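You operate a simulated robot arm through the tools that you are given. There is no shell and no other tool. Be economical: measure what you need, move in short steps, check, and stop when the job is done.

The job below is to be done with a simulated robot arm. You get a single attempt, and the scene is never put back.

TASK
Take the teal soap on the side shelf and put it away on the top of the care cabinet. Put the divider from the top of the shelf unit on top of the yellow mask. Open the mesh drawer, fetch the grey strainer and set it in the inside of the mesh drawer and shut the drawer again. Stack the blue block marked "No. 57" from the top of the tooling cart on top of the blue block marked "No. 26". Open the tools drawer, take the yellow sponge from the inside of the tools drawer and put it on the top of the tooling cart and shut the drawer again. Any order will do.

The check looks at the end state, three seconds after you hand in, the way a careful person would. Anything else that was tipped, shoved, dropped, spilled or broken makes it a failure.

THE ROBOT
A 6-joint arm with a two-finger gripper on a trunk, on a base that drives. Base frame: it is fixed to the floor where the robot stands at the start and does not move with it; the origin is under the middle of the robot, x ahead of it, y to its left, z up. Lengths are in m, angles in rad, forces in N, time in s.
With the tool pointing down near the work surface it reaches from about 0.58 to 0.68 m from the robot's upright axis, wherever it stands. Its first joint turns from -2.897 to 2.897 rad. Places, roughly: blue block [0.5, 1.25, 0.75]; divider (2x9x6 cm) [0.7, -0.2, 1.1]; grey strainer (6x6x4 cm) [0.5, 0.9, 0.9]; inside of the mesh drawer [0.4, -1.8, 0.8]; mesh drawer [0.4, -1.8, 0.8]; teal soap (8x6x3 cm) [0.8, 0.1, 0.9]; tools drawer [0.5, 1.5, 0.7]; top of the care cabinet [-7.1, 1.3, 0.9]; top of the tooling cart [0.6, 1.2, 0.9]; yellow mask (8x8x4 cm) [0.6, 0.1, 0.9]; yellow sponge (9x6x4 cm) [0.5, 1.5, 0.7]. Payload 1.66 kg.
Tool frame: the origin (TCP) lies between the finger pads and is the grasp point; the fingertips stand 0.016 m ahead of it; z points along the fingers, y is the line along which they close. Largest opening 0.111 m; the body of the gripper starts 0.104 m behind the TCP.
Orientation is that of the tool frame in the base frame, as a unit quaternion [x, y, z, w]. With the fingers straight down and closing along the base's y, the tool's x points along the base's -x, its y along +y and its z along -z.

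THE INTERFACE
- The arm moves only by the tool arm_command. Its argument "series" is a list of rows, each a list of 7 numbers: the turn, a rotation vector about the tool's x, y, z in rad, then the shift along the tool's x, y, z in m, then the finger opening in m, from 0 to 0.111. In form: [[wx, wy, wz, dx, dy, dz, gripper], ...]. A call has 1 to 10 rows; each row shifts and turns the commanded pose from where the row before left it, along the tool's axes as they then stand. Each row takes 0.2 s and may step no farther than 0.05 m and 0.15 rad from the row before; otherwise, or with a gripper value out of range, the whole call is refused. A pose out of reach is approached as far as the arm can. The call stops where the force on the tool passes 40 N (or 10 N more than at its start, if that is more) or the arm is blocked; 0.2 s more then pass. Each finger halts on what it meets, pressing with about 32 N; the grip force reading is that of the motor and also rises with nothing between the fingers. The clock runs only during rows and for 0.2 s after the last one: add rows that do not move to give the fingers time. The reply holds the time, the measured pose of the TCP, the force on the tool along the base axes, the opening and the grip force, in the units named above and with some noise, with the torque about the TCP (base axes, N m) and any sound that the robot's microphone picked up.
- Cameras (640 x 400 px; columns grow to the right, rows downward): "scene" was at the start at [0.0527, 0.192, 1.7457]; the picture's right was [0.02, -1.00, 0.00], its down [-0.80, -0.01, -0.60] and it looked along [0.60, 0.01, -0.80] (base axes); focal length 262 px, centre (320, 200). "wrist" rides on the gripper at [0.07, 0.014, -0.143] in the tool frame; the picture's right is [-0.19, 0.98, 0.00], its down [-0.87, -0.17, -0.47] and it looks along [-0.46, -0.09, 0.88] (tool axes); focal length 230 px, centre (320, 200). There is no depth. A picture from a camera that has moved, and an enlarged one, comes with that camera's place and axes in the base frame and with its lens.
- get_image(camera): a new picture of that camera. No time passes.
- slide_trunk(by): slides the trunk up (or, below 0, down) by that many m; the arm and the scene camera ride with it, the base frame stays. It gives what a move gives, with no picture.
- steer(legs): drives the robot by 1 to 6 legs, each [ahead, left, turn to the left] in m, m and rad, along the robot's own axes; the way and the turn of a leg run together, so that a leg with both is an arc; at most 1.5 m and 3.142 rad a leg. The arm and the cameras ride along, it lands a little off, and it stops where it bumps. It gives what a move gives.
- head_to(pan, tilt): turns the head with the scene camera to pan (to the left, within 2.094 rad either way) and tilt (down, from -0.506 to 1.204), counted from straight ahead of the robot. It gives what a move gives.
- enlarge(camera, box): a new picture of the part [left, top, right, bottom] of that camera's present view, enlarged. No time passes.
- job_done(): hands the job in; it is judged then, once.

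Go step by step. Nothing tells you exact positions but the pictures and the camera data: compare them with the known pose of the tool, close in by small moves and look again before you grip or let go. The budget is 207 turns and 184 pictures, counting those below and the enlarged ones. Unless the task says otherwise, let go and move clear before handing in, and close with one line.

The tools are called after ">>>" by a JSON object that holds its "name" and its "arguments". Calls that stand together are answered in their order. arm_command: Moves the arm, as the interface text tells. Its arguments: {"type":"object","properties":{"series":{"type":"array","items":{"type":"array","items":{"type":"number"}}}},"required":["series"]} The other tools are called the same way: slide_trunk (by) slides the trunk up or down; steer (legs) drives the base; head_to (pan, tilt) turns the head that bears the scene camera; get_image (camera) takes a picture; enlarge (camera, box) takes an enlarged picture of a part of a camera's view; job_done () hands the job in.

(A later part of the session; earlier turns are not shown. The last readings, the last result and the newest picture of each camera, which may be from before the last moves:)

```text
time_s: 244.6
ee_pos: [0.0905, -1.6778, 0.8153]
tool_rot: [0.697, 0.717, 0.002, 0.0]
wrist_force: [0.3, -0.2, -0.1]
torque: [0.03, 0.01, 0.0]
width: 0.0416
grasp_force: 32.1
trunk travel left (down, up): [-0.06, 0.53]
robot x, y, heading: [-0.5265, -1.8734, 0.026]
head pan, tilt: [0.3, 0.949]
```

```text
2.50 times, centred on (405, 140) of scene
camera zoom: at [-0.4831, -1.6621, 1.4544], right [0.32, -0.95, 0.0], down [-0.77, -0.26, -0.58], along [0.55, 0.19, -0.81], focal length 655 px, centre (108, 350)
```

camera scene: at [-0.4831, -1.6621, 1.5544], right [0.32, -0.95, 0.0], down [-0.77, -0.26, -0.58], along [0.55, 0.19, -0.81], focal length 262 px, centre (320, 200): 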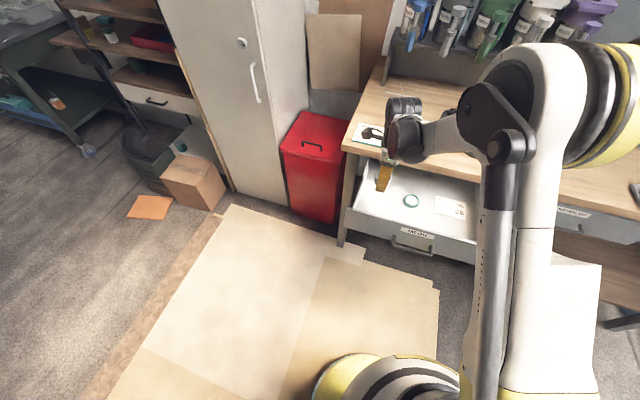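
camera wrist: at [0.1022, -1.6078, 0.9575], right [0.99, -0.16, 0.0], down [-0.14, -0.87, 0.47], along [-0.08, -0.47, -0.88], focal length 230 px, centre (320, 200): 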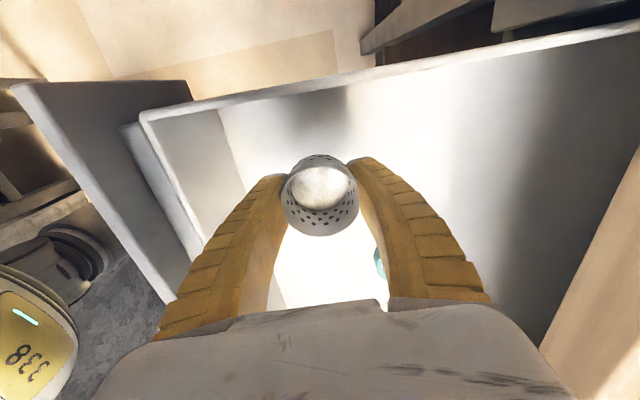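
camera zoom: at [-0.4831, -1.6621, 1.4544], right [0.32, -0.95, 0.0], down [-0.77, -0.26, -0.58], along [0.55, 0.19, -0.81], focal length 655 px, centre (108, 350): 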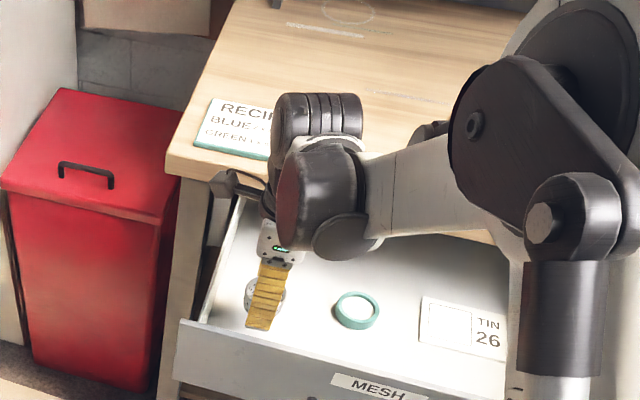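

>>> {"name": "arm_command", "arguments": {"series": [[0, 0, 0, 0, 0, 0.015, 0.0], [0, 0, 0, 0, 0, 0, 0.0]]}}

>>> {"name": "arm_command", "arguments": {"series": [[0, 0, 0, 0, 0, 0.01, 0.0], [0, 0, 0, 0, 0, 0, 0.0]]}}

>>> {"name": "arm_command", "arguments": {"series": [[0, 0, 0, 0, 0, 0.008, 0.0], [0, 0, 0, 0, 0, 0, 0.0]]}}

>>> {"name": "enlarge", "arguments": {"camera": "scene", "box": [350, 110, 450, 210]}}

```text
time_s: 245.2
ee_pos: [0.091, -1.6779, 0.799]
tool_rot: [0.698, 0.717, 0.0, 0.0]
wrist_force: [0.6, -0.2, -0.4]
torque: [-0.04, 0.02, -0.04]
width: 0.0416
grasp_force: 31.8
trunk travel left (down, up): [-0.06, 0.53]
robot x, y, heading: [-0.5265, -1.877, 0.024]
head pan, tilt: [0.3, 0.949]
```

```text
time_s: 245.8
ee_pos: [0.0907, -1.678, 0.7888]
tool_rot: [0.697, 0.717, 0.0, -0.001]
wrist_force: [0.6, -0.3, -0.3]
torque: [0.01, 0.0, -0.01]
width: 0.0416
grasp_force: 32.2
trunk travel left (down, up): [-0.06, 0.53]
robot x, y, heading: [-0.5242, -1.8766, 0.029]
head pan, tilt: [0.3, 0.949]
```

```text
time_s: 246.4
ee_pos: [0.0925, -1.6772, 0.7795]
tool_rot: [0.697, 0.717, 0.0, 0.0]
wrist_force: [-1.3, -0.2, -0.1]
torque: [0.03, -0.01, 0.02]
width: 0.0415
grasp_force: 31.6
trunk travel left (down, up): [-0.06, 0.53]
robot x, y, heading: [-0.5272, -1.8763, 0.027]
head pan, tilt: [0.3, 0.949]
```

```text
4.00 times, centred on (400, 160) of scene
camera zoom: at [-0.4829, -1.662, 1.4543], right [0.32, -0.95, 0.0], down [-0.77, -0.26, -0.58], along [0.55, 0.19, -0.81], focal length 1048 px, centre (0, 360)
```

zoom: 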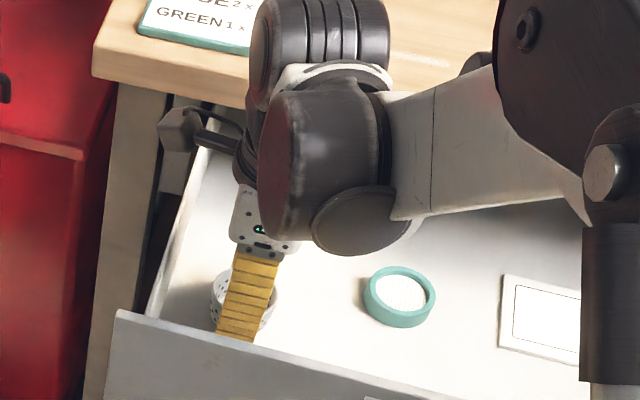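

>>> {"name": "arm_command", "arguments": {"series": [[0, 0, 0, 0, 0, 0.008, 0.0], [0, 0, 0, 0, 0, 0, 0.0]]}}

>>> {"name": "arm_command", "arguments": {"series": [[0, 0, 0, 0, 0, 0.006, 0.0], [0, 0, 0, 0, 0, 0, 0.0]]}}

>>> {"name": "arm_command", "arguments": {"series": [[0, 0, 0, 0, 0, 0.006, 0.0], [0, 0, 0, 0, 0, 0, 0.0]]}}

>>> {"name": "enlarge", "arguments": {"camera": "scene", "box": [350, 110, 450, 210]}}

```text
time_s: 247.0
ee_pos: [0.0921, -1.6776, 0.772]
tool_rot: [0.697, 0.717, 0.0, 0.001]
wrist_force: [-0.6, -0.3, -1.1]
torque: [-0.03, -0.01, -0.01]
width: 0.0414
grasp_force: 32.4
trunk travel left (down, up): [-0.06, 0.53]
robot x, y, heading: [-0.5273, -1.8748, 0.029]
head pan, tilt: [0.3, 0.949]
```

```text
time_s: 247.6
ee_pos: [0.0922, -1.6786, 0.766]
tool_rot: [0.698, 0.717, -0.001, 0.0]
wrist_force: [-0.2, -0.4, 0.1]
torque: [-0.01, -0.02, 0.0]
width: 0.0413
grasp_force: 31.5
trunk travel left (down, up): [-0.06, 0.53]
robot x, y, heading: [-0.5243, -1.8786, 0.027]
head pan, tilt: [0.3, 0.949]
```

```text
time_s: 248.0
ee_pos: [0.0896, -1.6779, 0.7646]
tool_rot: [0.697, 0.717, 0.002, 0.0]
wrist_force: [1.4, -0.5, 35.3]
torque: [-0.05, 0.27, -0.04]
width: 0.0418
grasp_force: 31.7
trunk travel left (down, up): [-0.06, 0.53]
robot x, y, heading: [-0.5234, -1.8762, 0.031]
head pan, tilt: [0.3, 0.949]
stopped in row 2: the force on the tool passed its limit at 45 N (the readings are from after the stop); the commanded pose is now the measured one
```

```text
4.00 times, centred on (400, 160) of scene
camera zoom: at [-0.4856, -1.6631, 1.4549], right [0.32, -0.95, 0.0], down [-0.77, -0.26, -0.58], along [0.55, 0.19, -0.81], focal length 1048 px, centre (0, 360)
```

zoom: 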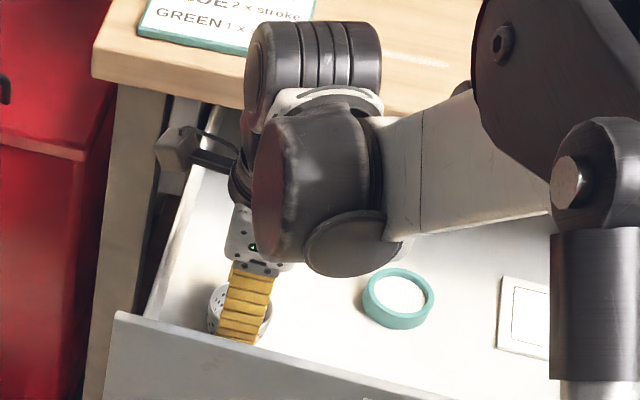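

Contact with the floor of the drawer. Release, rise and check.

>>> {"name": "arm_command", "arguments": {"series": [[0, 0, 0, 0, 0, -0.003, 0.04], [0, 0, 0, 0, 0, 0, 0.06], [0, 0, 0, 0, 0, 0, 0.085], [0, 0, 0, 0, 0, 0, 0.085], [0, 0, 0, 0, 0, -0.03, 0.085], [0, 0, 0, 0, 0, -0.05, 0.085], [0, 0, 0, 0, 0, 0, 0.085]]}}

>>> {"name": "slide_trunk", "arguments": {"by": 0.25}}

>>> {"name": "get_image", "arguments": {"camera": "wrist"}}

```text
time_s: 249.6
ee_pos: [0.0898, -1.683, 0.8433]
tool_rot: [0.698, 0.717, 0.0, 0.001]
wrist_force: [-0.6, -1.0, 0.9]
torque: [0.03, -0.01, 0.01]
width: 0.0862
grasp_force: 1.0
trunk travel left (down, up): [-0.06, 0.53]
robot x, y, heading: [-0.5267, -1.8761, 0.027]
head pan, tilt: [0.3, 0.949]
```

```text
time_s: 252.2
ee_pos: [0.0892, -1.6819, 1.0938]
tool_rot: [0.697, 0.717, 0.001, 0.0]
wrist_force: [-1.0, -0.7, -0.6]
torque: [0.0, -0.01, 0.01]
width: 0.0866
grasp_force: 0.5
trunk travel left (down, up): [-0.31, 0.28]
robot x, y, heading: [-0.5267, -1.8771, 0.029]
head pan, tilt: [0.3, 0.949]
```

```text
49 pictures are left
camera wrist: at [0.1016, -1.6113, 1.2361], right [0.99, -0.16, 0.0], down [-0.14, -0.87, 0.47], along [-0.08, -0.47, -0.88], focal length 230 px, centre (320, 200)
```

wrist: 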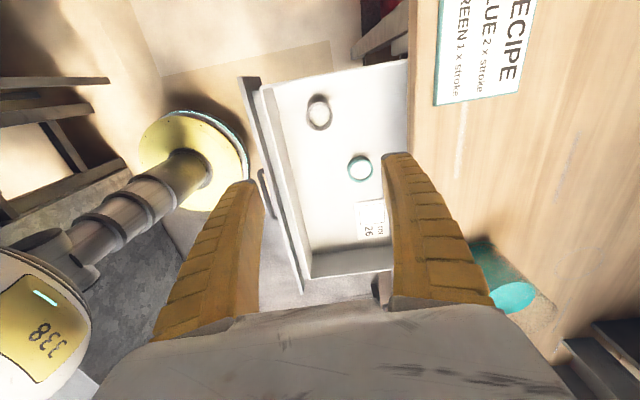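

Strainer stands upright in the drawer. Now rotate the tool, close fingers, and push the drawer shut via the handle.

>>> {"name": "arm_command", "arguments": {"series": [[0, 0, -0.15, 0, 0, 0, 0.0], [0, 0, -0.15, 0, 0, 0, 0.0], [0, 0, -0.15, 0, 0, 0, 0.0], [0, 0, -0.15, 0, 0, 0, 0.0], [0, 0, -0.15, 0, 0, 0, 0.0], [0, 0, -0.15, 0, 0, 0, 0.0], [0, 0, -0.15, 0, 0, 0, 0.0], [0, 0, -0.15, 0, 0, 0, 0.0], [0, 0, -0.15, 0, 0, 0, 0.0], [0, 0, -0.15, 0, 0, 0, 0.0]]}}

>>> {"name": "steer", "arguments": {"legs": [[-0.19, -0.148, -0.027]]}}

>>> {"name": "slide_trunk", "arguments": {"by": -0.31}}

>>> {"name": "get_image", "arguments": {"camera": "wrist"}}

>>> {"name": "enlarge", "arguments": {"camera": "scene", "box": [320, 60, 520, 220]}}

```text
time_s: 254.4
ee_pos: [0.0892, -1.6824, 1.0928]
tool_rot: [0.021, 1.0, 0.001, 0.001]
wrist_force: [0.0, 1.0, -0.6]
torque: [-0.03, 0.01, 0.0]
width: 0.0
grasp_force: 28.6
trunk travel left (down, up): [-0.31, 0.28]
robot x, y, heading: [-0.5238, -1.8765, 0.027]
head pan, tilt: [0.3, 0.949]
```

```text
time_s: 256.2
ee_pos: [-0.0888, -1.8523, 1.0935]
tool_rot: [0.033, 0.999, 0.001, 0.002]
wrist_force: [0.6, -0.7, 0.1]
torque: [0.01, -0.06, 0.0]
width: 0.0002
grasp_force: 28.1
trunk travel left (down, up): [-0.31, 0.28]
robot x, y, heading: [-0.7061, -2.0334, 0.001]
head pan, tilt: [0.3, 0.949]
```

```text
time_s: 259.2
ee_pos: [-0.0883, -1.8519, 0.7834]
tool_rot: [0.033, 0.999, 0.0, 0.0]
wrist_force: [0.8, 0.8, -0.4]
torque: [0.0, -0.02, -0.02]
width: 0.0
grasp_force: 28.6
trunk travel left (down, up): [0.0, 0.59]
robot x, y, heading: [-0.71, -2.0336, 0.01]
head pan, tilt: [0.3, 0.949]
```

```text
48 pictures are left
camera wrist: at [-0.1575, -1.8332, 0.9266], right [0.25, 0.97, 0.0], down [0.85, -0.22, 0.47], along [0.46, -0.12, -0.88], focal length 230 px, centre (320, 200)
```

wrist: 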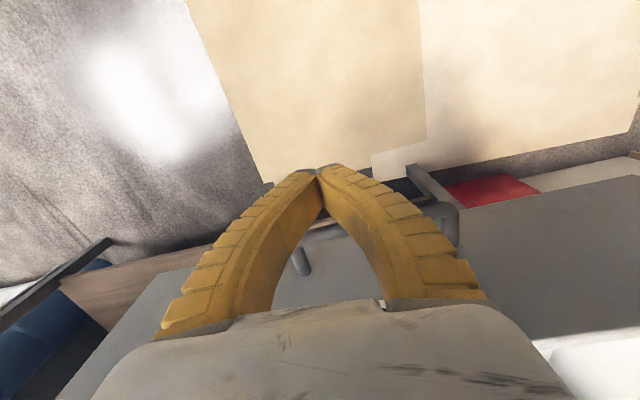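

```text
2.50 times, centred on (420, 140) of scene
camera zoom: at [-0.6608, -1.8187, 1.3944], right [0.3, -0.95, 0.0], down [-0.78, -0.24, -0.58], along [0.56, 0.18, -0.81], focal length 655 px, centre (70, 350)
```

zoom: 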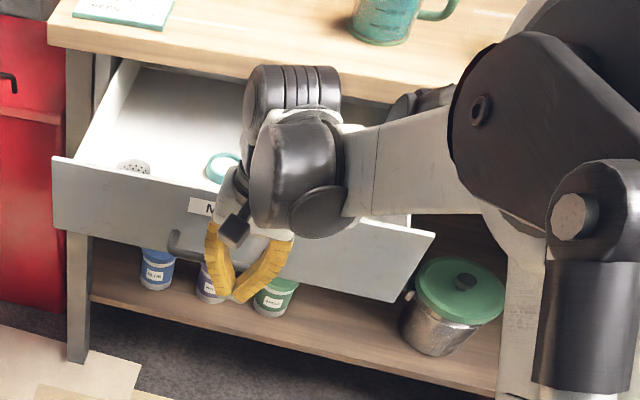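

>>> {"name": "arm_command", "arguments": {"series": [[0, 0, -0.06, 0, 0.018, 0.016, 0.0], [0, 0, 0, 0, 0, 0, 0.0]]}}

>>> {"name": "steer", "arguments": {"legs": [[0.1, 0, -0.008]]}}

>>> {"name": "enlarge", "arguments": {"camera": "scene", "box": [320, 60, 520, 220]}}

```text
time_s: 259.8
ee_pos: [-0.0871, -1.8318, 0.7671]
tool_rot: [0.002, 1.0, 0.0, 0.001]
wrist_force: [-0.4, -0.2, -0.5]
torque: [0.0, 0.04, 0.0]
width: 0.0
grasp_force: 28.6
trunk travel left (down, up): [0.0, 0.59]
robot x, y, heading: [-0.7089, -2.0297, 0.006]
head pan, tilt: [0.3, 0.949]
```

```text
time_s: 261.0
ee_pos: [0.0124, -1.8375, 0.7681]
tool_rot: [0.007, 1.0, 0.0, 0.001]
wrist_force: [0.8, 0.1, -0.6]
torque: [0.01, 0.0, 0.0]
width: 0.0001
grasp_force: 28.5
trunk travel left (down, up): [0.0, 0.59]
robot x, y, heading: [-0.6096, -2.0263, 0.001]
head pan, tilt: [0.3, 0.949]
```

```text
2.50 times, centred on (420, 140) of scene
camera zoom: at [-0.5601, -1.8188, 1.3942], right [0.29, -0.96, 0.0], down [-0.78, -0.24, -0.58], along [0.56, 0.17, -0.81], focal length 655 px, centre (70, 350)
```

zoom: 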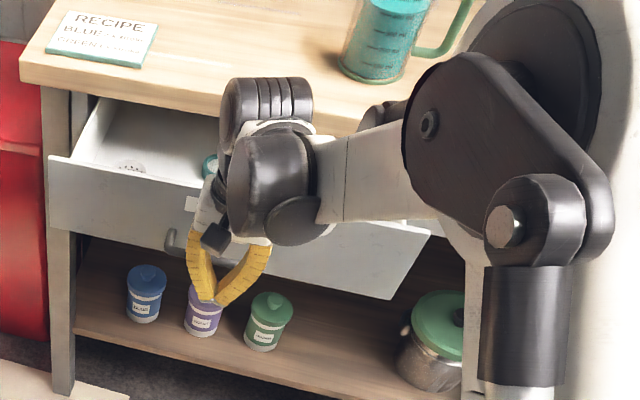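

The drawer moves in well. To keep the wrist clear of the mug, I shift toward the left end of the handle before pushing on.

>>> {"name": "arm_command", "arguments": {"series": [[0, 0, 0, 0.02, 0, 0, 0.0], [0, 0, 0, 0, 0.04, 0, 0.0], [0, 0, 0, 0, 0, 0, 0.0]]}}

>>> {"name": "steer", "arguments": {"legs": [[0.11, 0, 0]]}}

>>> {"name": "get_image", "arguments": {"camera": "scene"}}

>>> {"name": "get_image", "arguments": {"camera": "wrist"}}

```text
time_s: 261.8
ee_pos: [-0.0052, -1.7939, 0.7668]
tool_rot: [0.007, 1.0, 0.0, 0.001]
wrist_force: [-0.5, 0.2, 0.2]
torque: [-0.02, -0.01, -0.02]
width: 0.0
grasp_force: 28.4
trunk travel left (down, up): [0.0, 0.59]
robot x, y, heading: [-0.6103, -2.0312, -0.003]
head pan, tilt: [0.3, 0.949]
```

```text
time_s: 263.0
ee_pos: [0.1052, -1.7943, 0.7666]
tool_rot: [0.007, 1.0, 0.0, 0.001]
wrist_force: [-0.2, 0.6, -0.2]
torque: [-0.01, -0.01, -0.02]
width: 0.0002
grasp_force: 28.8
trunk travel left (down, up): [0.0, 0.59]
robot x, y, heading: [-0.5012, -2.0308, -0.002]
head pan, tilt: [0.3, 0.949]
```

```text
45 pictures are left
camera scene: at [-0.4512, -1.819, 1.3942], right [0.29, -0.96, 0.0], down [-0.78, -0.24, -0.58], along [0.56, 0.17, -0.81], focal length 262 px, centre (320, 200)
```

scene: 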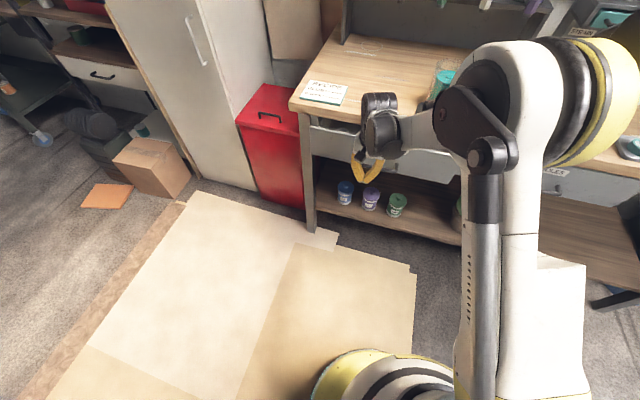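

```text
44 pictures are left
camera wrist: at [0.0349, -1.7787, 0.9095], right [0.2, 0.98, 0.0], down [0.86, -0.18, 0.47], along [0.46, -0.1, -0.88], focal length 230 px, centre (320, 200)
```

wrist: 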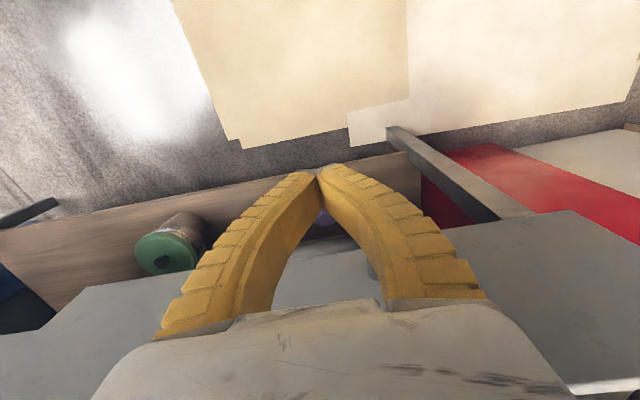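

>>> {"name": "steer", "arguments": {"legs": [[0.05, 0, 0]]}}

>>> {"name": "arm_command", "arguments": {"series": [[0, 0, 0, -0.01, 0, 0, 0.0], [0, 0, 0, 0, 0, 0, 0.0]]}}

>>> {"name": "arm_command", "arguments": {"series": [[0, 0, 0, -0.01, 0, 0, 0.0], [0, 0, 0, 0, 0, 0, 0.0]]}}

>>> {"name": "enlarge", "arguments": {"camera": "scene", "box": [280, 60, 480, 220]}}

```text
time_s: 263.9
ee_pos: [0.1529, -1.7947, 0.7669]
tool_rot: [0.006, 1.0, -0.001, 0.001]
wrist_force: [0.7, -0.6, 0.6]
torque: [0.0, -0.04, 0.01]
width: 0.0
grasp_force: 28.2
trunk travel left (down, up): [0.0, 0.59]
robot x, y, heading: [-0.4507, -2.0348, -0.004]
head pan, tilt: [0.3, 0.949]
```

```text
time_s: 264.5
ee_pos: [0.1639, -1.7942, 0.7662]
tool_rot: [0.007, 1.0, -0.001, 0.001]
wrist_force: [-0.3, -0.5, 0.9]
torque: [0.0, 0.0, 0.0]
width: 0.0
grasp_force: 29.0
trunk travel left (down, up): [0.0, 0.59]
robot x, y, heading: [-0.4533, -2.034, -0.0]
head pan, tilt: [0.3, 0.949]
```

```text
time_s: 265.2
ee_pos: [0.1703, -1.7926, 0.7667]
tool_rot: [0.005, 1.0, -0.001, -0.002]
wrist_force: [-9.3, -1.4, -0.2]
torque: [-0.02, -0.14, 0.1]
width: 0.0001
grasp_force: 28.0
trunk travel left (down, up): [0.0, 0.59]
robot x, y, heading: [-0.4517, -2.0283, 0.002]
head pan, tilt: [0.3, 0.949]
stopped in row 2: the force on the tool passed its limit at 42 N (the readings are from after the stop); the commanded pose is now the measured one
```

```text
2.50 times, centred on (380, 140) of scene
camera zoom: at [-0.404, -1.8193, 1.3945], right [0.29, -0.96, 0.0], down [-0.78, -0.24, -0.58], along [0.56, 0.17, -0.81], focal length 655 px, centre (170, 350)
```

zoom: 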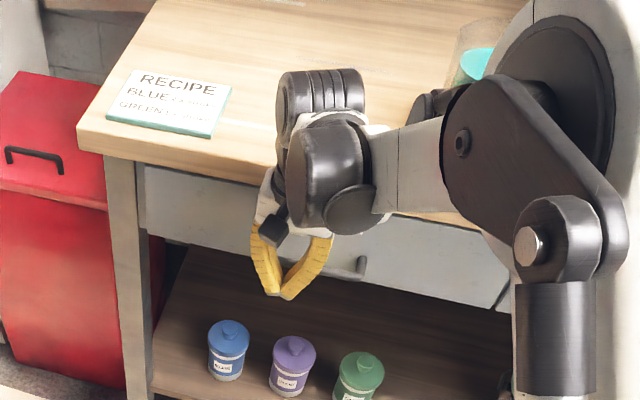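

>>> {"name": "steer", "arguments": {"legs": [[-0.2, 0, 0]]}}

>>> {"name": "slide_trunk", "arguments": {"by": 0.35}}

>>> {"name": "enlarge", "arguments": {"camera": "scene", "box": [280, 60, 520, 260]}}

>>> {"name": "get_image", "arguments": {"camera": "wrist"}}

```text
time_s: 266.8
ee_pos: [-0.0287, -1.7899, 0.7669]
tool_rot: [0.002, 1.0, 0.0, -0.002]
wrist_force: [0.2, -1.2, 0.0]
torque: [-0.01, 0.01, -0.02]
width: 0.0001
grasp_force: 28.9
trunk travel left (down, up): [0.0, 0.59]
robot x, y, heading: [-0.6506, -2.0343, 0.004]
head pan, tilt: [0.3, 0.949]
```

```text
time_s: 270.2
ee_pos: [-0.0283, -1.7902, 1.1169]
tool_rot: [0.003, 1.0, 0.0, -0.002]
wrist_force: [-0.4, 0.2, 0.2]
torque: [0.0, 0.01, 0.0]
width: 0.0002
grasp_force: 28.2
trunk travel left (down, up): [-0.35, 0.24]
robot x, y, heading: [-0.6559, -2.0299, 0.008]
head pan, tilt: [0.3, 0.949]
```

```text
2.00 times, centred on (400, 160) of scene
camera zoom: at [-0.6027, -1.8192, 1.7442], right [0.3, -0.95, 0.0], down [-0.78, -0.24, -0.58], along [0.56, 0.17, -0.81], focal length 524 px, centre (160, 280)
```

zoom: 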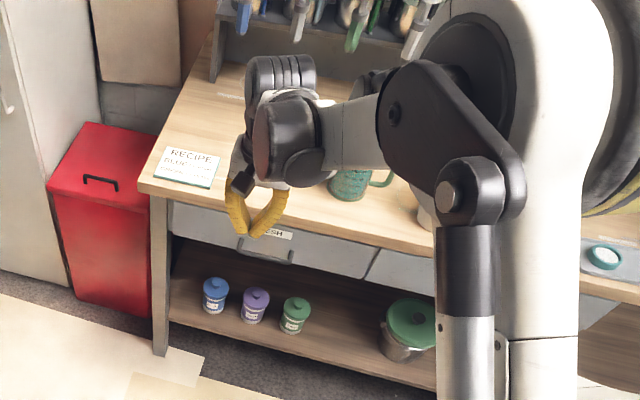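

```text
41 pictures are left
camera wrist: at [-0.0975, -1.7752, 1.2588], right [0.2, 0.98, 0.0], down [0.87, -0.17, 0.47], along [0.46, -0.09, -0.88], focal length 230 px, centre (320, 200)
```

wrist: 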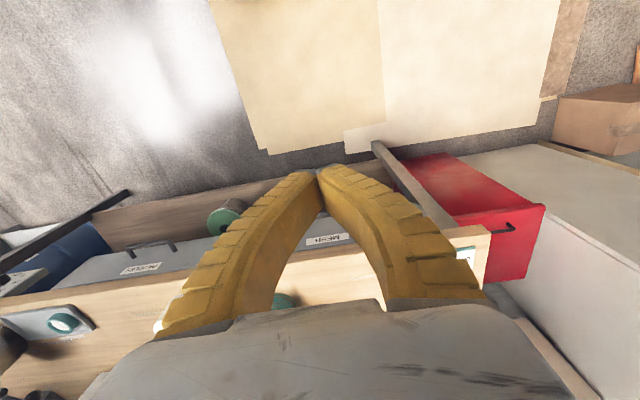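

>>> {"name": "enlarge", "arguments": {"camera": "scene", "box": [350, 150, 510, 250]}}

>>> {"name": "enlarge", "arguments": {"camera": "wrist", "box": [20, 200, 280, 320]}}

```text
4.00 times, centred on (430, 200) of scene
camera zoom: at [-0.6027, -1.8192, 1.7442], right [0.3, -0.95, 0.0], down [-0.78, -0.24, -0.58], along [0.56, 0.17, -0.81], focal length 1048 px, centre (-120, 200)
```

zoom: 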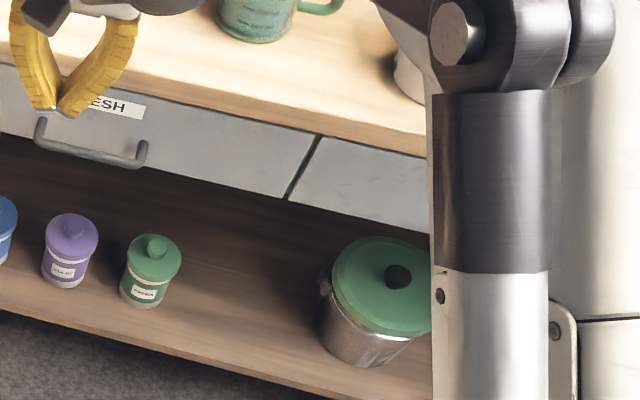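

```text
2.46 times, centred on (150, 260) of wrist
camera zoom: at [-0.0975, -1.7752, 1.2588], right [0.2, 0.98, 0.0], down [0.87, -0.17, 0.47], along [0.46, -0.09, -0.88], focal length 566 px, centre (738, 52)
```

zoom: 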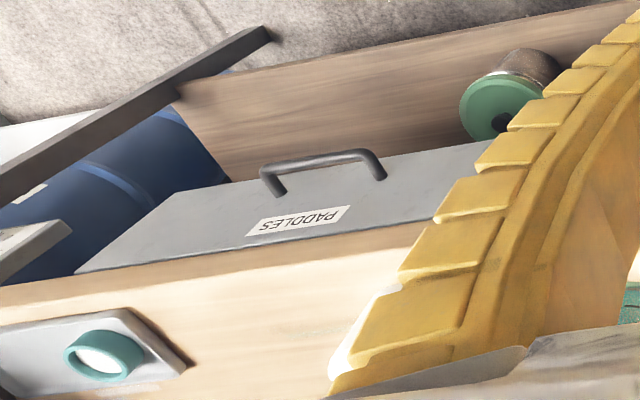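

The mesh drawer is flush with its neighbour, so it's shut. Next: the soap on the side shelf.

>>> {"name": "steer", "arguments": {"legs": [[0.15, 0, 0], [0, 1.1, 0], [0, 1.12, 0], [0.5, 0, 0]]}}

>>> {"name": "arm_command", "arguments": {"series": [[0, 0, 0, 0, -0.04, 0, 0.1], [0, 0, 0, 0, -0.05, 0, 0.1], [0, 0, 0, 0, -0.05, 0, 0.1], [0, 0, 0, 0, -0.05, 0, 0.1], [0, 0, 0, 0, -0.05, 0, 0.1], [0, 0, 0, 0, -0.05, 0, 0.1], [0, 0, 0, 0, 0, 0, 0.1]]}}

>>> {"name": "head_to", "arguments": {"pan": -0.2, "tilt": 0.9}}

>>> {"name": "get_image", "arguments": {"camera": "scene"}}

>>> {"name": "get_image", "arguments": {"camera": "wrist"}}

```text
time_s: 284.8
ee_pos: [0.5982, 0.4715, 1.116]
tool_rot: [-0.008, 1.0, -0.001, -0.002]
wrist_force: [0.4, 0.5, -0.2]
torque: [0.04, 0.0, -0.03]
width: 0.0003
grasp_force: 29.1
trunk travel left (down, up): [-0.35, 0.24]
robot x, y, heading: [-0.0179, 0.2185, 0.026]
head pan, tilt: [0.3, 0.949]
```

```text
time_s: 286.4
ee_pos: [0.6047, 0.184, 1.1136]
tool_rot: [-0.009, 1.0, -0.001, -0.001]
wrist_force: [0.7, 0.5, 0.1]
torque: [-0.04, -0.02, 0.0]
width: 0.1006
grasp_force: 0.4
trunk travel left (down, up): [-0.35, 0.24]
robot x, y, heading: [-0.016, 0.2163, 0.03]
head pan, tilt: [0.3, 0.949]
```

```text
time_s: 287.4
ee_pos: [0.6034, 0.1844, 1.1132]
tool_rot: [-0.008, 1.0, 0.0, -0.002]
wrist_force: [0.0, 0.6, -0.2]
torque: [-0.01, 0.05, 0.0]
width: 0.1004
grasp_force: 0.7
trunk travel left (down, up): [-0.35, 0.24]
robot x, y, heading: [-0.0188, 0.2132, 0.03]
head pan, tilt: [-0.201, 0.901]
```

```text
38 pictures are left
camera scene: at [0.03, 0.3926, 1.7479], right [-0.17, -0.99, 0.0], down [-0.77, 0.13, -0.62], along [0.61, -0.11, -0.78], focal length 262 px, centre (320, 200)
```

scene: 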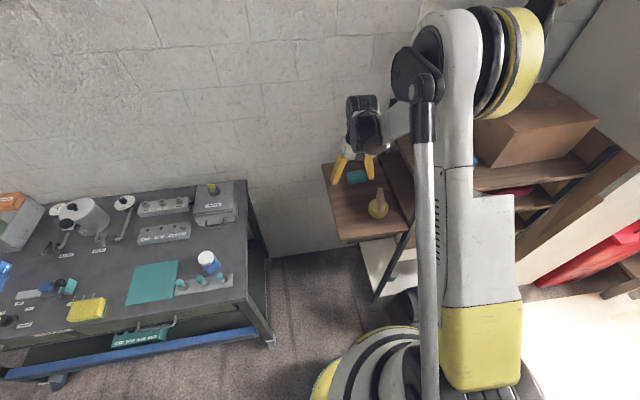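

```text
37 pictures are left
camera wrist: at [0.5346, 0.1968, 1.2569], right [0.17, 0.99, 0.0], down [0.87, -0.15, 0.47], along [0.46, -0.08, -0.88], focal length 230 px, centre (320, 200)
```

wrist: 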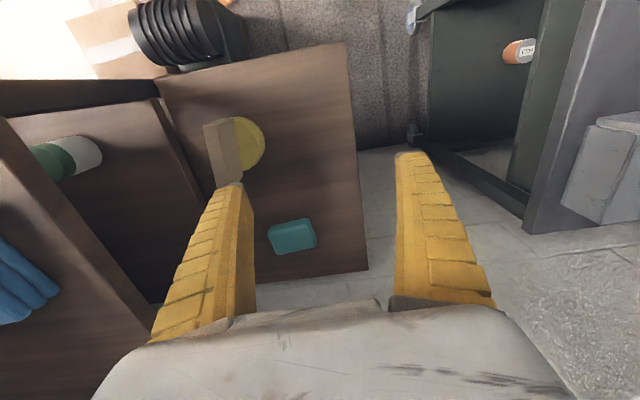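

>>> {"name": "steer", "arguments": {"legs": [[0.185, 0, -0.03]]}}

>>> {"name": "arm_command", "arguments": {"series": [[0, 0, 0, 0, -0.035, 0, 0.1], [0, 0, 0, 0, -0.035, 0, 0.1], [0, 0, 0, 0, 0, 0.04, 0.1], [0, 0, 0, 0, 0, 0, 0.1]]}}

>>> {"name": "get_image", "arguments": {"camera": "wrist"}}

```text
time_s: 288.9
ee_pos: [0.7866, 0.168, 1.1133]
tool_rot: [0.006, 1.0, 0.0, -0.003]
wrist_force: [0.1, 0.3, -0.7]
torque: [0.03, 0.04, -0.02]
width: 0.1005
grasp_force: 0.7
trunk travel left (down, up): [-0.35, 0.24]
robot x, y, heading: [0.1644, 0.2183, -0.003]
head pan, tilt: [-0.201, 0.901]
```

```text
time_s: 289.9
ee_pos: [0.7864, 0.0996, 1.0762]
tool_rot: [0.006, 1.0, 0.0, -0.002]
wrist_force: [-0.2, -0.1, 0.4]
torque: [0.01, -0.04, 0.02]
width: 0.1006
grasp_force: 0.4
trunk travel left (down, up): [-0.35, 0.24]
robot x, y, heading: [0.1651, 0.2175, 0.001]
head pan, tilt: [-0.201, 0.901]
```

```text
36 pictures are left
camera wrist: at [0.7166, 0.1146, 1.2184], right [0.2, 0.98, 0.0], down [0.87, -0.18, 0.47], along [0.46, -0.1, -0.88], focal length 230 px, centre (320, 200)
```

wrist: 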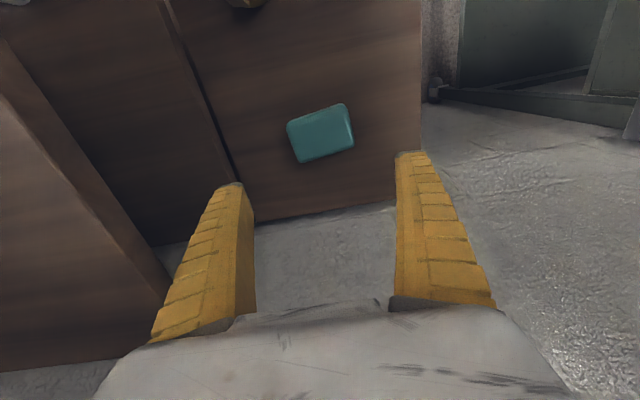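

>>> {"name": "arm_command", "arguments": {"series": [[0, 0, -0.077, 0.0045, 0.004, 0.03, 0.108], [0, 0, 0, 0, 0, 0.05, 0.108], [0, 0, 0, 0, 0, 0.05, 0.108], [0, 0, 0, 0, 0, 0, 0.108]]}}

>>> {"name": "get_image", "arguments": {"camera": "wrist"}}

```text
time_s: 290.9
ee_pos: [0.775, 0.1049, 0.9437]
tool_rot: [-0.033, 0.999, 0.0, -0.002]
wrist_force: [-0.4, 0.1, 0.3]
torque: [-0.02, -0.05, 0.01]
width: 0.1082
grasp_force: 0.2
trunk travel left (down, up): [-0.35, 0.24]
robot x, y, heading: [0.1603, 0.2194, 0.003]
head pan, tilt: [-0.201, 0.901]
```

```text
35 pictures are left
camera wrist: at [0.7045, 0.1146, 1.0863], right [0.12, 0.99, 0.0], down [0.88, -0.11, 0.47], along [0.47, -0.06, -0.88], focal length 230 px, centre (320, 200)
```

wrist: 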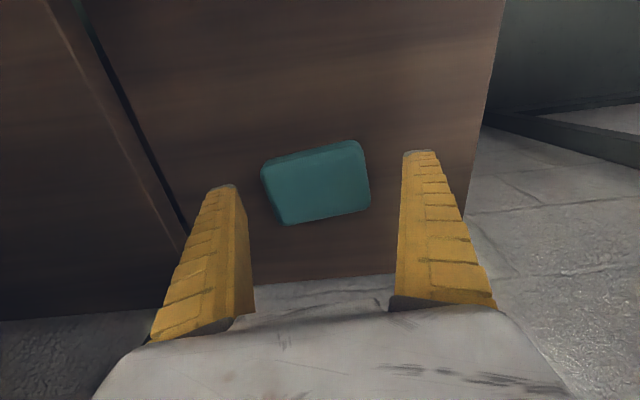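

>>> {"name": "arm_command", "arguments": {"series": [[0, 0, -0.06, -0.009, -0.002, 0.02, 0.108], [0, 0, 0, 0, 0, 0.015, 0.108], [0, 0, 0, 0, 0, 0.01, 0.108], [0, 0, 0, 0, 0, 0, 0.108]]}}

>>> {"name": "get_image", "arguments": {"camera": "wrist"}}

```text
time_s: 291.6
ee_pos: [0.7856, 0.1022, 0.9119]
tool_rot: [-0.062, 0.998, 0.0, 0.0]
wrist_force: [2.9, 0.8, 55.8]
torque: [0.02, 0.0, 0.01]
width: 0.0866
grasp_force: 33.9
trunk travel left (down, up): [-0.35, 0.24]
robot x, y, heading: [0.1605, 0.2183, 0.0]
head pan, tilt: [-0.201, 0.901]
stopped in row 3: the force on the tool passed its limit at 56 N (the readings are from after the stop); the commanded pose is now the measured one
```

```text
34 pictures are left
camera wrist: at [0.7149, 0.1078, 1.0557], right [0.06, 1.0, 0.0], down [0.88, -0.06, 0.47], along [0.47, -0.03, -0.88], focal length 230 px, centre (320, 200)
```

wrist: 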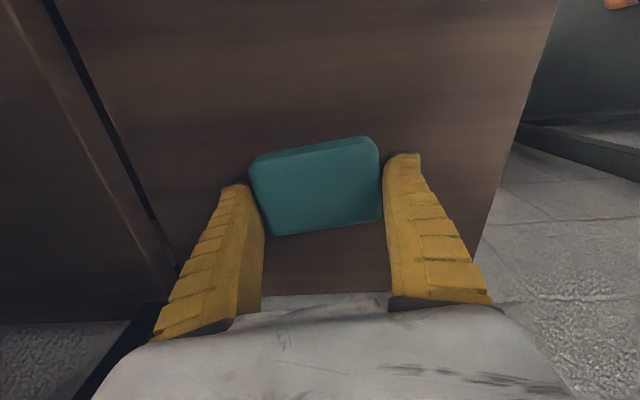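

The tips reached the shelf and the gripper has taken the soap. Ease up, keep closed, and lift.

>>> {"name": "arm_command", "arguments": {"series": [[0, 0, 0, 0, 0, -0.003, 0.0], [0, 0, 0, 0, 0, 0, 0.0], [0, 0, 0, 0, 0, 0, 0.0], [0, 0, 0, 0, 0, -0.02, 0.0], [0, 0, 0, 0, 0, -0.03, 0.0], [0, 0, 0, 0, 0, -0.05, 0.0], [0, 0, 0, 0, 0, -0.05, 0.0], [0, 0, 0, 0, 0, -0.05, 0.0], [0, 0, 0, 0, 0, 0, 0.0]]}}

>>> {"name": "get_image", "arguments": {"camera": "wrist"}}

```text
time_s: 293.6
ee_pos: [0.7893, 0.1015, 1.1086]
tool_rot: [-0.063, 0.998, 0.0, -0.002]
wrist_force: [0.6, 0.3, -0.9]
torque: [0.0, 0.0, 0.01]
width: 0.0798
grasp_force: 32.0
trunk travel left (down, up): [-0.35, 0.24]
robot x, y, heading: [0.1661, 0.2193, -0.003]
head pan, tilt: [-0.201, 0.901]
```

```text
33 pictures are left
camera wrist: at [0.719, 0.1075, 1.2521], right [0.06, 1.0, 0.0], down [0.88, -0.06, 0.47], along [0.47, -0.03, -0.88], focal length 230 px, centre (320, 200)
```

wrist: 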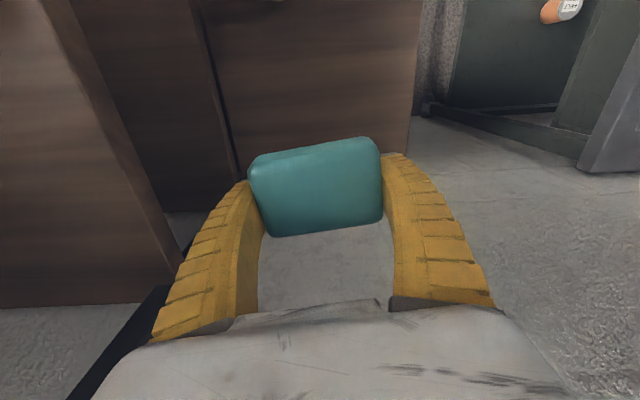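

Soap held. Back out, then turn around toward the far care cabinet and look at the aisle.

>>> {"name": "steer", "arguments": {"legs": [[-0.55, -0.1, 0]]}}

>>> {"name": "steer", "arguments": {"legs": [[0, 0, 1.57], [0, 0, 1.57]]}}

>>> {"name": "head_to", "arguments": {"pan": 0.0, "tilt": 0.35}}

>>> {"name": "get_image", "arguments": {"camera": "scene"}}

```text
time_s: 296.8
ee_pos: [0.2376, 0.005, 1.11]
tool_rot: [-0.072, 0.997, 0.0, 0.0]
wrist_force: [0.1, -0.5, -0.9]
torque: [0.0, -0.02, -0.03]
width: 0.0797
grasp_force: 31.8
trunk travel left (down, up): [-0.35, 0.24]
robot x, y, heading: [-0.3868, 0.1076, 0.017]
head pan, tilt: [-0.201, 0.901]
```

```text
time_s: 305.0
ee_pos: [-1.0189, 0.172, 1.1094]
tool_rot: [0.995, 0.103, 0.001, 0.0]
wrist_force: [0.7, -0.5, -1.3]
torque: [0.01, -0.01, -0.03]
width: 0.0799
grasp_force: 31.5
trunk travel left (down, up): [-0.35, 0.24]
robot x, y, heading: [-0.3873, 0.1109, -3.065]
head pan, tilt: [-0.201, 0.901]
```

```text
time_s: 306.0
ee_pos: [-1.019, 0.1741, 1.1099]
tool_rot: [0.995, 0.102, 0.001, 0.0]
wrist_force: [0.0, 0.2, -1.2]
torque: [-0.01, -0.01, -0.01]
width: 0.0798
grasp_force: 32.1
trunk travel left (down, up): [-0.35, 0.24]
robot x, y, heading: [-0.3875, 0.1111, -3.063]
head pan, tilt: [0.0, 0.351]
```

```text
32 pictures are left
camera scene: at [-0.4477, -0.0855, 1.7954], right [-0.08, 1.0, 0.0], down [0.34, 0.03, -0.94], along [-0.94, -0.07, -0.34], focal length 262 px, centre (320, 200)
```

scene: 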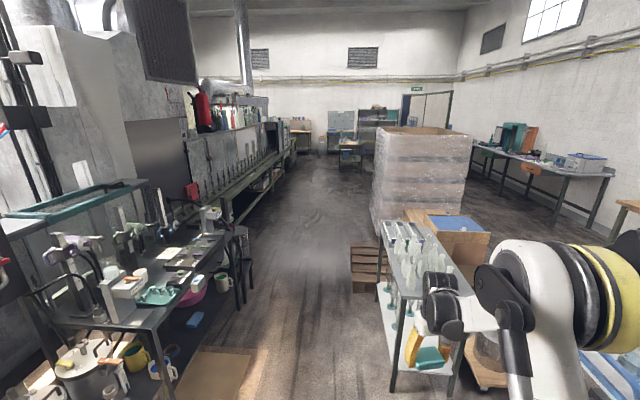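

The aisle runs along y≈-0.43 between the left benches and the glass table/crate on the right. I drive down it.

>>> {"name": "steer", "arguments": {"legs": [[0, 0.54, 0], [0, 0, -0.078], [1.3, 0, 0], [1.3, 0, 0]]}}

>>> {"name": "get_image", "arguments": {"camera": "scene"}}

```text
time_s: 321.6
ee_pos: [-3.517, -0.3166, 1.1098]
tool_rot: [0.998, 0.066, 0.002, 0.0]
wrist_force: [-1.0, -0.2, -1.2]
torque: [0.0, -0.03, 0.0]
width: 0.0799
grasp_force: 32.3
trunk travel left (down, up): [-0.35, 0.24]
robot x, y, heading: [-2.8881, -0.4296, -3.132]
head pan, tilt: [0.0, 0.351]
```

```text
31 pictures are left
camera scene: at [-2.9649, -0.6176, 1.7954], right [-0.01, 1.0, 0.0], down [0.34, 0.0, -0.94], along [-0.94, -0.01, -0.34], focal length 262 px, centre (320, 200)
```

scene: 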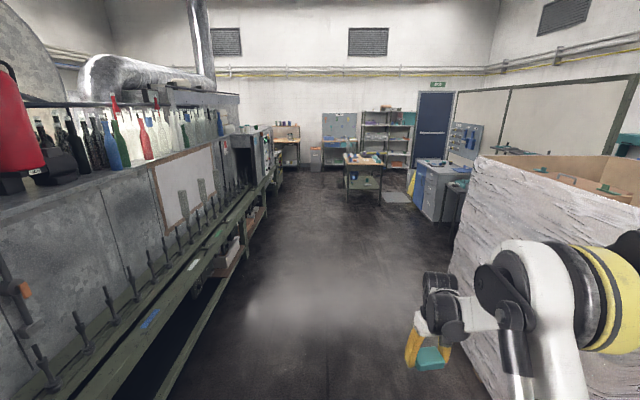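

>>> {"name": "steer", "arguments": {"legs": [[1.4, 0, -0.01], [0.9, -0.1, 0]]}}

>>> {"name": "head_to", "arguments": {"pan": -0.5, "tilt": 0.45}}

>>> {"name": "get_image", "arguments": {"camera": "scene"}}

```text
time_s: 332.8
ee_pos: [-5.8024, -0.255, 1.1094]
tool_rot: [0.997, 0.074, 0.002, 0.0]
wrist_force: [0.6, -0.3, -0.8]
torque: [0.02, 0.01, 0.0]
width: 0.0801
grasp_force: 31.6
trunk travel left (down, up): [-0.35, 0.24]
robot x, y, heading: [-5.181, -0.3574, -3.117]
head pan, tilt: [0.0, 0.351]
```

```text
time_s: 333.8
ee_pos: [-5.8022, -0.2546, 1.108]
tool_rot: [0.997, 0.075, 0.001, 0.0]
wrist_force: [0.4, -0.2, -1.5]
torque: [0.0, 0.0, -0.03]
width: 0.0799
grasp_force: 32.0
trunk travel left (down, up): [-0.35, 0.24]
robot x, y, heading: [-5.1798, -0.3558, -3.117]
head pan, tilt: [-0.499, 0.45]
```

```text
30 pictures are left
camera scene: at [-5.2358, -0.5027, 1.7862], right [0.46, 0.89, 0.0], down [0.39, -0.2, -0.9], along [-0.8, 0.41, -0.44], focal length 262 px, centre (320, 200)
```

scene: 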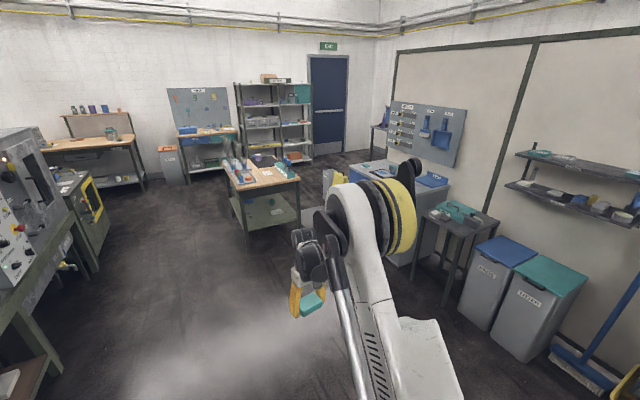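

>>> {"name": "enlarge", "arguments": {"camera": "scene", "box": [290, 90, 510, 280]}}

```text
2.11 times, centred on (400, 185) of scene
camera zoom: at [-5.2358, -0.5027, 1.7862], right [0.46, 0.89, 0.0], down [0.39, -0.2, -0.9], along [-0.8, 0.41, -0.44], focal length 551 px, centre (152, 232)
```

zoom: 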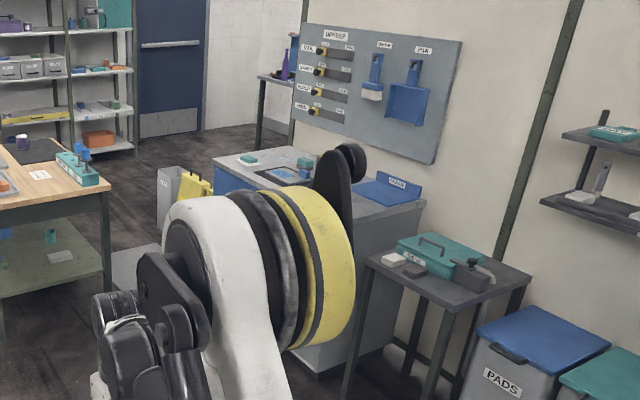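

The care cabinet stands against the partition at x≈-7.4…-6.6, y≈1.0…1.5. Approach so that I face it (+y).

>>> {"name": "steer", "arguments": {"legs": [[1.0, 0, 0], [0, 0, -1.58], [0, 0.72, 0], [0.5, 0, 0]]}}

>>> {"name": "head_to", "arguments": {"pan": 0.0, "tilt": 0.75}}

>>> {"name": "get_image", "arguments": {"camera": "scene"}}

```text
time_s: 348.8
ee_pos: [-6.746, 0.7521, 1.1083]
tool_rot: [0.745, -0.667, 0.001, 0.001]
wrist_force: [-0.1, 0.7, -0.5]
torque: [-0.06, -0.03, 0.0]
width: 0.0801
grasp_force: 32.1
trunk travel left (down, up): [-0.35, 0.24]
robot x, y, heading: [-6.8769, 0.1285, 1.554]
head pan, tilt: [-0.499, 0.45]
```

```text
time_s: 349.7
ee_pos: [-6.7473, 0.7514, 1.1085]
tool_rot: [0.744, -0.668, 0.002, 0.001]
wrist_force: [-0.1, 0.3, -0.8]
torque: [0.01, 0.03, 0.02]
width: 0.0796
grasp_force: 32.3
trunk travel left (down, up): [-0.35, 0.24]
robot x, y, heading: [-6.8753, 0.1327, 1.554]
head pan, tilt: [0.0, 0.75]
```

```text
28 pictures are left
camera scene: at [-7.0633, 0.1979, 1.7598], right [1.0, -0.02, 0.0], down [-0.01, -0.68, -0.73], along [0.01, 0.73, -0.68], focal length 262 px, centre (320, 200)
```

scene: 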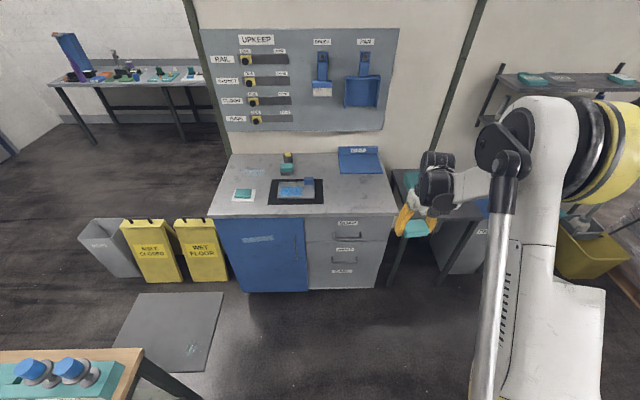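

Free grey area at the right front of the top, near (-6.87,1.14). Drive over it and check from the wrist.

>>> {"name": "steer", "arguments": {"legs": [[0.38, 0.125, 0.016]]}}

>>> {"name": "get_image", "arguments": {"camera": "scene"}}

>>> {"name": "get_image", "arguments": {"camera": "wrist"}}

```text
time_s: 352.2
ee_pos: [-6.8884, 1.1431, 1.1084]
tool_rot: [0.752, -0.659, 0.001, 0.001]
wrist_force: [0.7, 0.6, -0.9]
torque: [-0.01, -0.03, 0.0]
width: 0.0799
grasp_force: 31.7
trunk travel left (down, up): [-0.35, 0.24]
robot x, y, heading: [-6.9978, 0.5186, 1.578]
head pan, tilt: [0.0, 0.75]
```

```text
27 pictures are left
camera scene: at [-7.1908, 0.5819, 1.7597], right [1.0, 0.01, 0.0], down [0.0, -0.68, -0.73], along [0.0, 0.73, -0.68], focal length 262 px, centre (320, 200)
```

scene: 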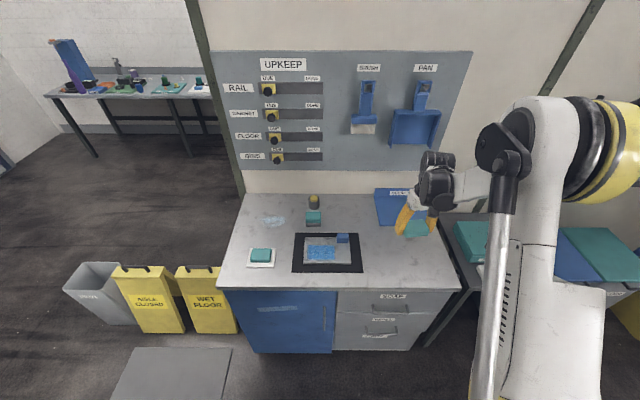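

```text
26 pictures are left
camera wrist: at [-6.8924, 1.0731, 1.2518], right [-1.0, 0.06, 0.0], down [0.05, 0.88, 0.47], along [0.03, 0.47, -0.88], focal length 230 px, centre (320, 200)
```

wrist: 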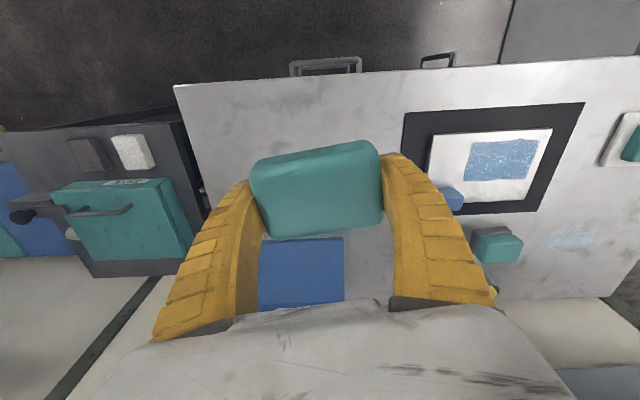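

Good spot beneath. Descend in stages.

>>> {"name": "arm_command", "arguments": {"series": [[0, 0, 0, 0, 0, 0.05, 0.0], [0, 0, 0, 0, 0, 0.05, 0.0], [0, 0, 0, 0, 0, 0.02, 0.0], [0, 0, 0, 0, 0, 0, 0.0]]}}

>>> {"name": "enlarge", "arguments": {"camera": "scene", "box": [340, 150, 500, 300]}}

>>> {"name": "get_image", "arguments": {"camera": "wrist"}}

```text
time_s: 353.2
ee_pos: [-6.8855, 1.1408, 0.9878]
tool_rot: [0.753, -0.658, 0.001, 0.0]
wrist_force: [-0.6, 0.5, -1.6]
torque: [0.0, 0.0, 0.0]
width: 0.0798
grasp_force: 32.2
trunk travel left (down, up): [-0.35, 0.24]
robot x, y, heading: [-6.998, 0.5189, 1.581]
head pan, tilt: [0.0, 0.75]
```

```text
2.67 times, centred on (420, 225) of scene
camera zoom: at [-7.1904, 0.5807, 1.7598], right [1.0, 0.01, 0.0], down [0.0, -0.68, -0.73], along [0.0, 0.73, -0.68], focal length 698 px, centre (53, 133)
```

zoom: 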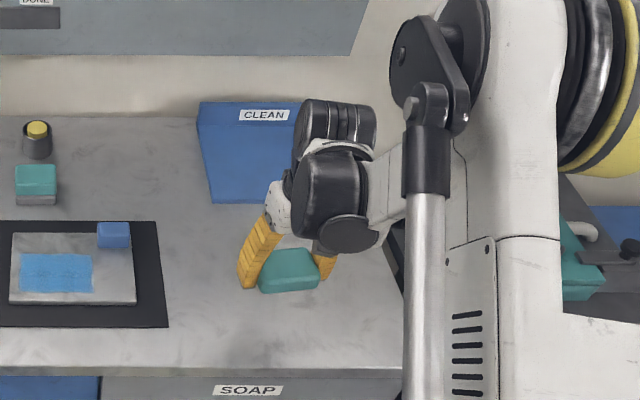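

```text
24 pictures are left
camera wrist: at [-6.8903, 1.0701, 1.131], right [-1.0, 0.06, 0.0], down [0.05, 0.88, 0.47], along [0.03, 0.47, -0.88], focal length 230 px, centre (320, 200)
```

wrist: 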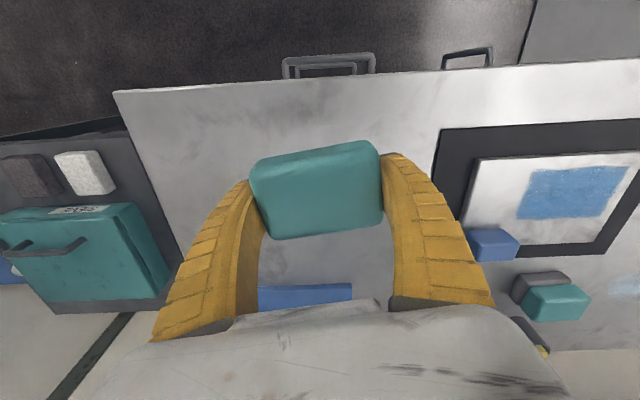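

>>> {"name": "arm_command", "arguments": {"series": [[0, 0, 0, 0, 0, 0.025, 0.0], [0, 0, 0, 0, 0, 0.015, 0.0], [0, 0, 0, 0, 0, 0, 0.0]]}}

>>> {"name": "arm_command", "arguments": {"series": [[0, 0, 0, 0, 0, 0.01, 0.0], [0, 0, 0, 0, 0, 0, 0.0]]}}

>>> {"name": "arm_command", "arguments": {"series": [[0, 0, 0, 0, 0, 0.006, 0.0], [0, 0, 0, 0, 0, 0, 0.0]]}}

>>> {"name": "arm_command", "arguments": {"series": [[0, 0, 0, 0, 0, 0.006, 0.0], [0, 0, 0, 0, 0, 0, 0.0]]}}

```text
time_s: 354.0
ee_pos: [-6.8874, 1.1422, 0.9474]
tool_rot: [0.753, -0.658, 0.002, 0.001]
wrist_force: [0.2, -0.7, -0.7]
torque: [0.0, -0.01, 0.02]
width: 0.0799
grasp_force: 31.8
trunk travel left (down, up): [-0.35, 0.24]
robot x, y, heading: [-7.0001, 0.5172, 1.581]
head pan, tilt: [0.0, 0.75]
```

```text
time_s: 354.6
ee_pos: [-6.8882, 1.1433, 0.9375]
tool_rot: [0.752, -0.659, 0.0, 0.001]
wrist_force: [-0.3, 0.3, -1.6]
torque: [0.03, -0.01, 0.0]
width: 0.08
grasp_force: 31.9
trunk travel left (down, up): [-0.35, 0.24]
robot x, y, heading: [-7.0, 0.5162, 1.573]
head pan, tilt: [0.0, 0.75]
```

```text
time_s: 355.2
ee_pos: [-6.8883, 1.1428, 0.9318]
tool_rot: [0.752, -0.659, 0.001, 0.0]
wrist_force: [0.2, -0.5, -1.4]
torque: [-0.01, 0.01, 0.02]
width: 0.08
grasp_force: 32.0
trunk travel left (down, up): [-0.35, 0.24]
robot x, y, heading: [-6.9941, 0.5143, 1.58]
head pan, tilt: [0.0, 0.75]
```

```text
time_s: 355.8
ee_pos: [-6.8884, 1.1429, 0.926]
tool_rot: [0.752, -0.659, 0.001, 0.0]
wrist_force: [-0.3, 0.2, -1.0]
torque: [-0.01, 0.02, 0.0]
width: 0.0801
grasp_force: 32.1
trunk travel left (down, up): [-0.35, 0.24]
robot x, y, heading: [-6.9987, 0.5174, 1.581]
head pan, tilt: [0.0, 0.75]
```

>>> {"name": "arm_command", "arguments": {"series": [[0, 0, 0, 0, 0, 0.006, 0.0], [0, 0, 0, 0, 0, 0, 0.0]]}}

>>> {"name": "arm_command", "arguments": {"series": [[0, 0, 0, 0, 0, 0.005, 0.0], [0, 0, 0, 0, 0, 0, 0.0]]}}

>>> {"name": "arm_command", "arguments": {"series": [[0, 0, 0, 0, 0, 0.004, 0.0], [0, 0, 0, 0, 0, 0, 0.0]]}}

>>> {"name": "enlarge", "arguments": {"camera": "scene", "box": [370, 190, 470, 290]}}

```text
time_s: 356.4
ee_pos: [-6.8891, 1.1427, 0.9201]
tool_rot: [0.753, -0.658, 0.0, 0.002]
wrist_force: [0.8, -0.7, -0.9]
torque: [0.04, 0.03, 0.0]
width: 0.0798
grasp_force: 32.0
trunk travel left (down, up): [-0.35, 0.24]
robot x, y, heading: [-7.0005, 0.5206, 1.575]
head pan, tilt: [0.0, 0.75]
```

```text
time_s: 357.0
ee_pos: [-6.8877, 1.1414, 0.9157]
tool_rot: [0.752, -0.659, 0.001, 0.0]
wrist_force: [0.3, -0.5, -1.8]
torque: [0.04, -0.01, -0.04]
width: 0.08
grasp_force: 31.9
trunk travel left (down, up): [-0.35, 0.24]
robot x, y, heading: [-6.9981, 0.5204, 1.574]
head pan, tilt: [0.0, 0.75]
```

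```text
time_s: 357.6
ee_pos: [-6.8879, 1.1426, 0.9123]
tool_rot: [0.753, -0.659, 0.002, 0.002]
wrist_force: [0.4, 0.0, -0.2]
torque: [0.0, 0.01, 0.01]
width: 0.08
grasp_force: 32.0
trunk travel left (down, up): [-0.35, 0.24]
robot x, y, heading: [-7.0003, 0.5189, 1.579]
head pan, tilt: [0.0, 0.75]
```

```text
4.00 times, centred on (420, 240) of scene
camera zoom: at [-7.1905, 0.5809, 1.7598], right [1.0, 0.01, 0.0], down [0.0, -0.68, -0.73], along [0.0, 0.73, -0.68], focal length 1048 px, centre (-80, 40)
```

zoom: 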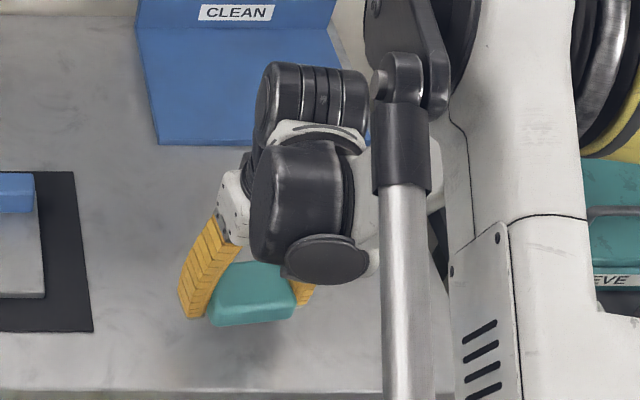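

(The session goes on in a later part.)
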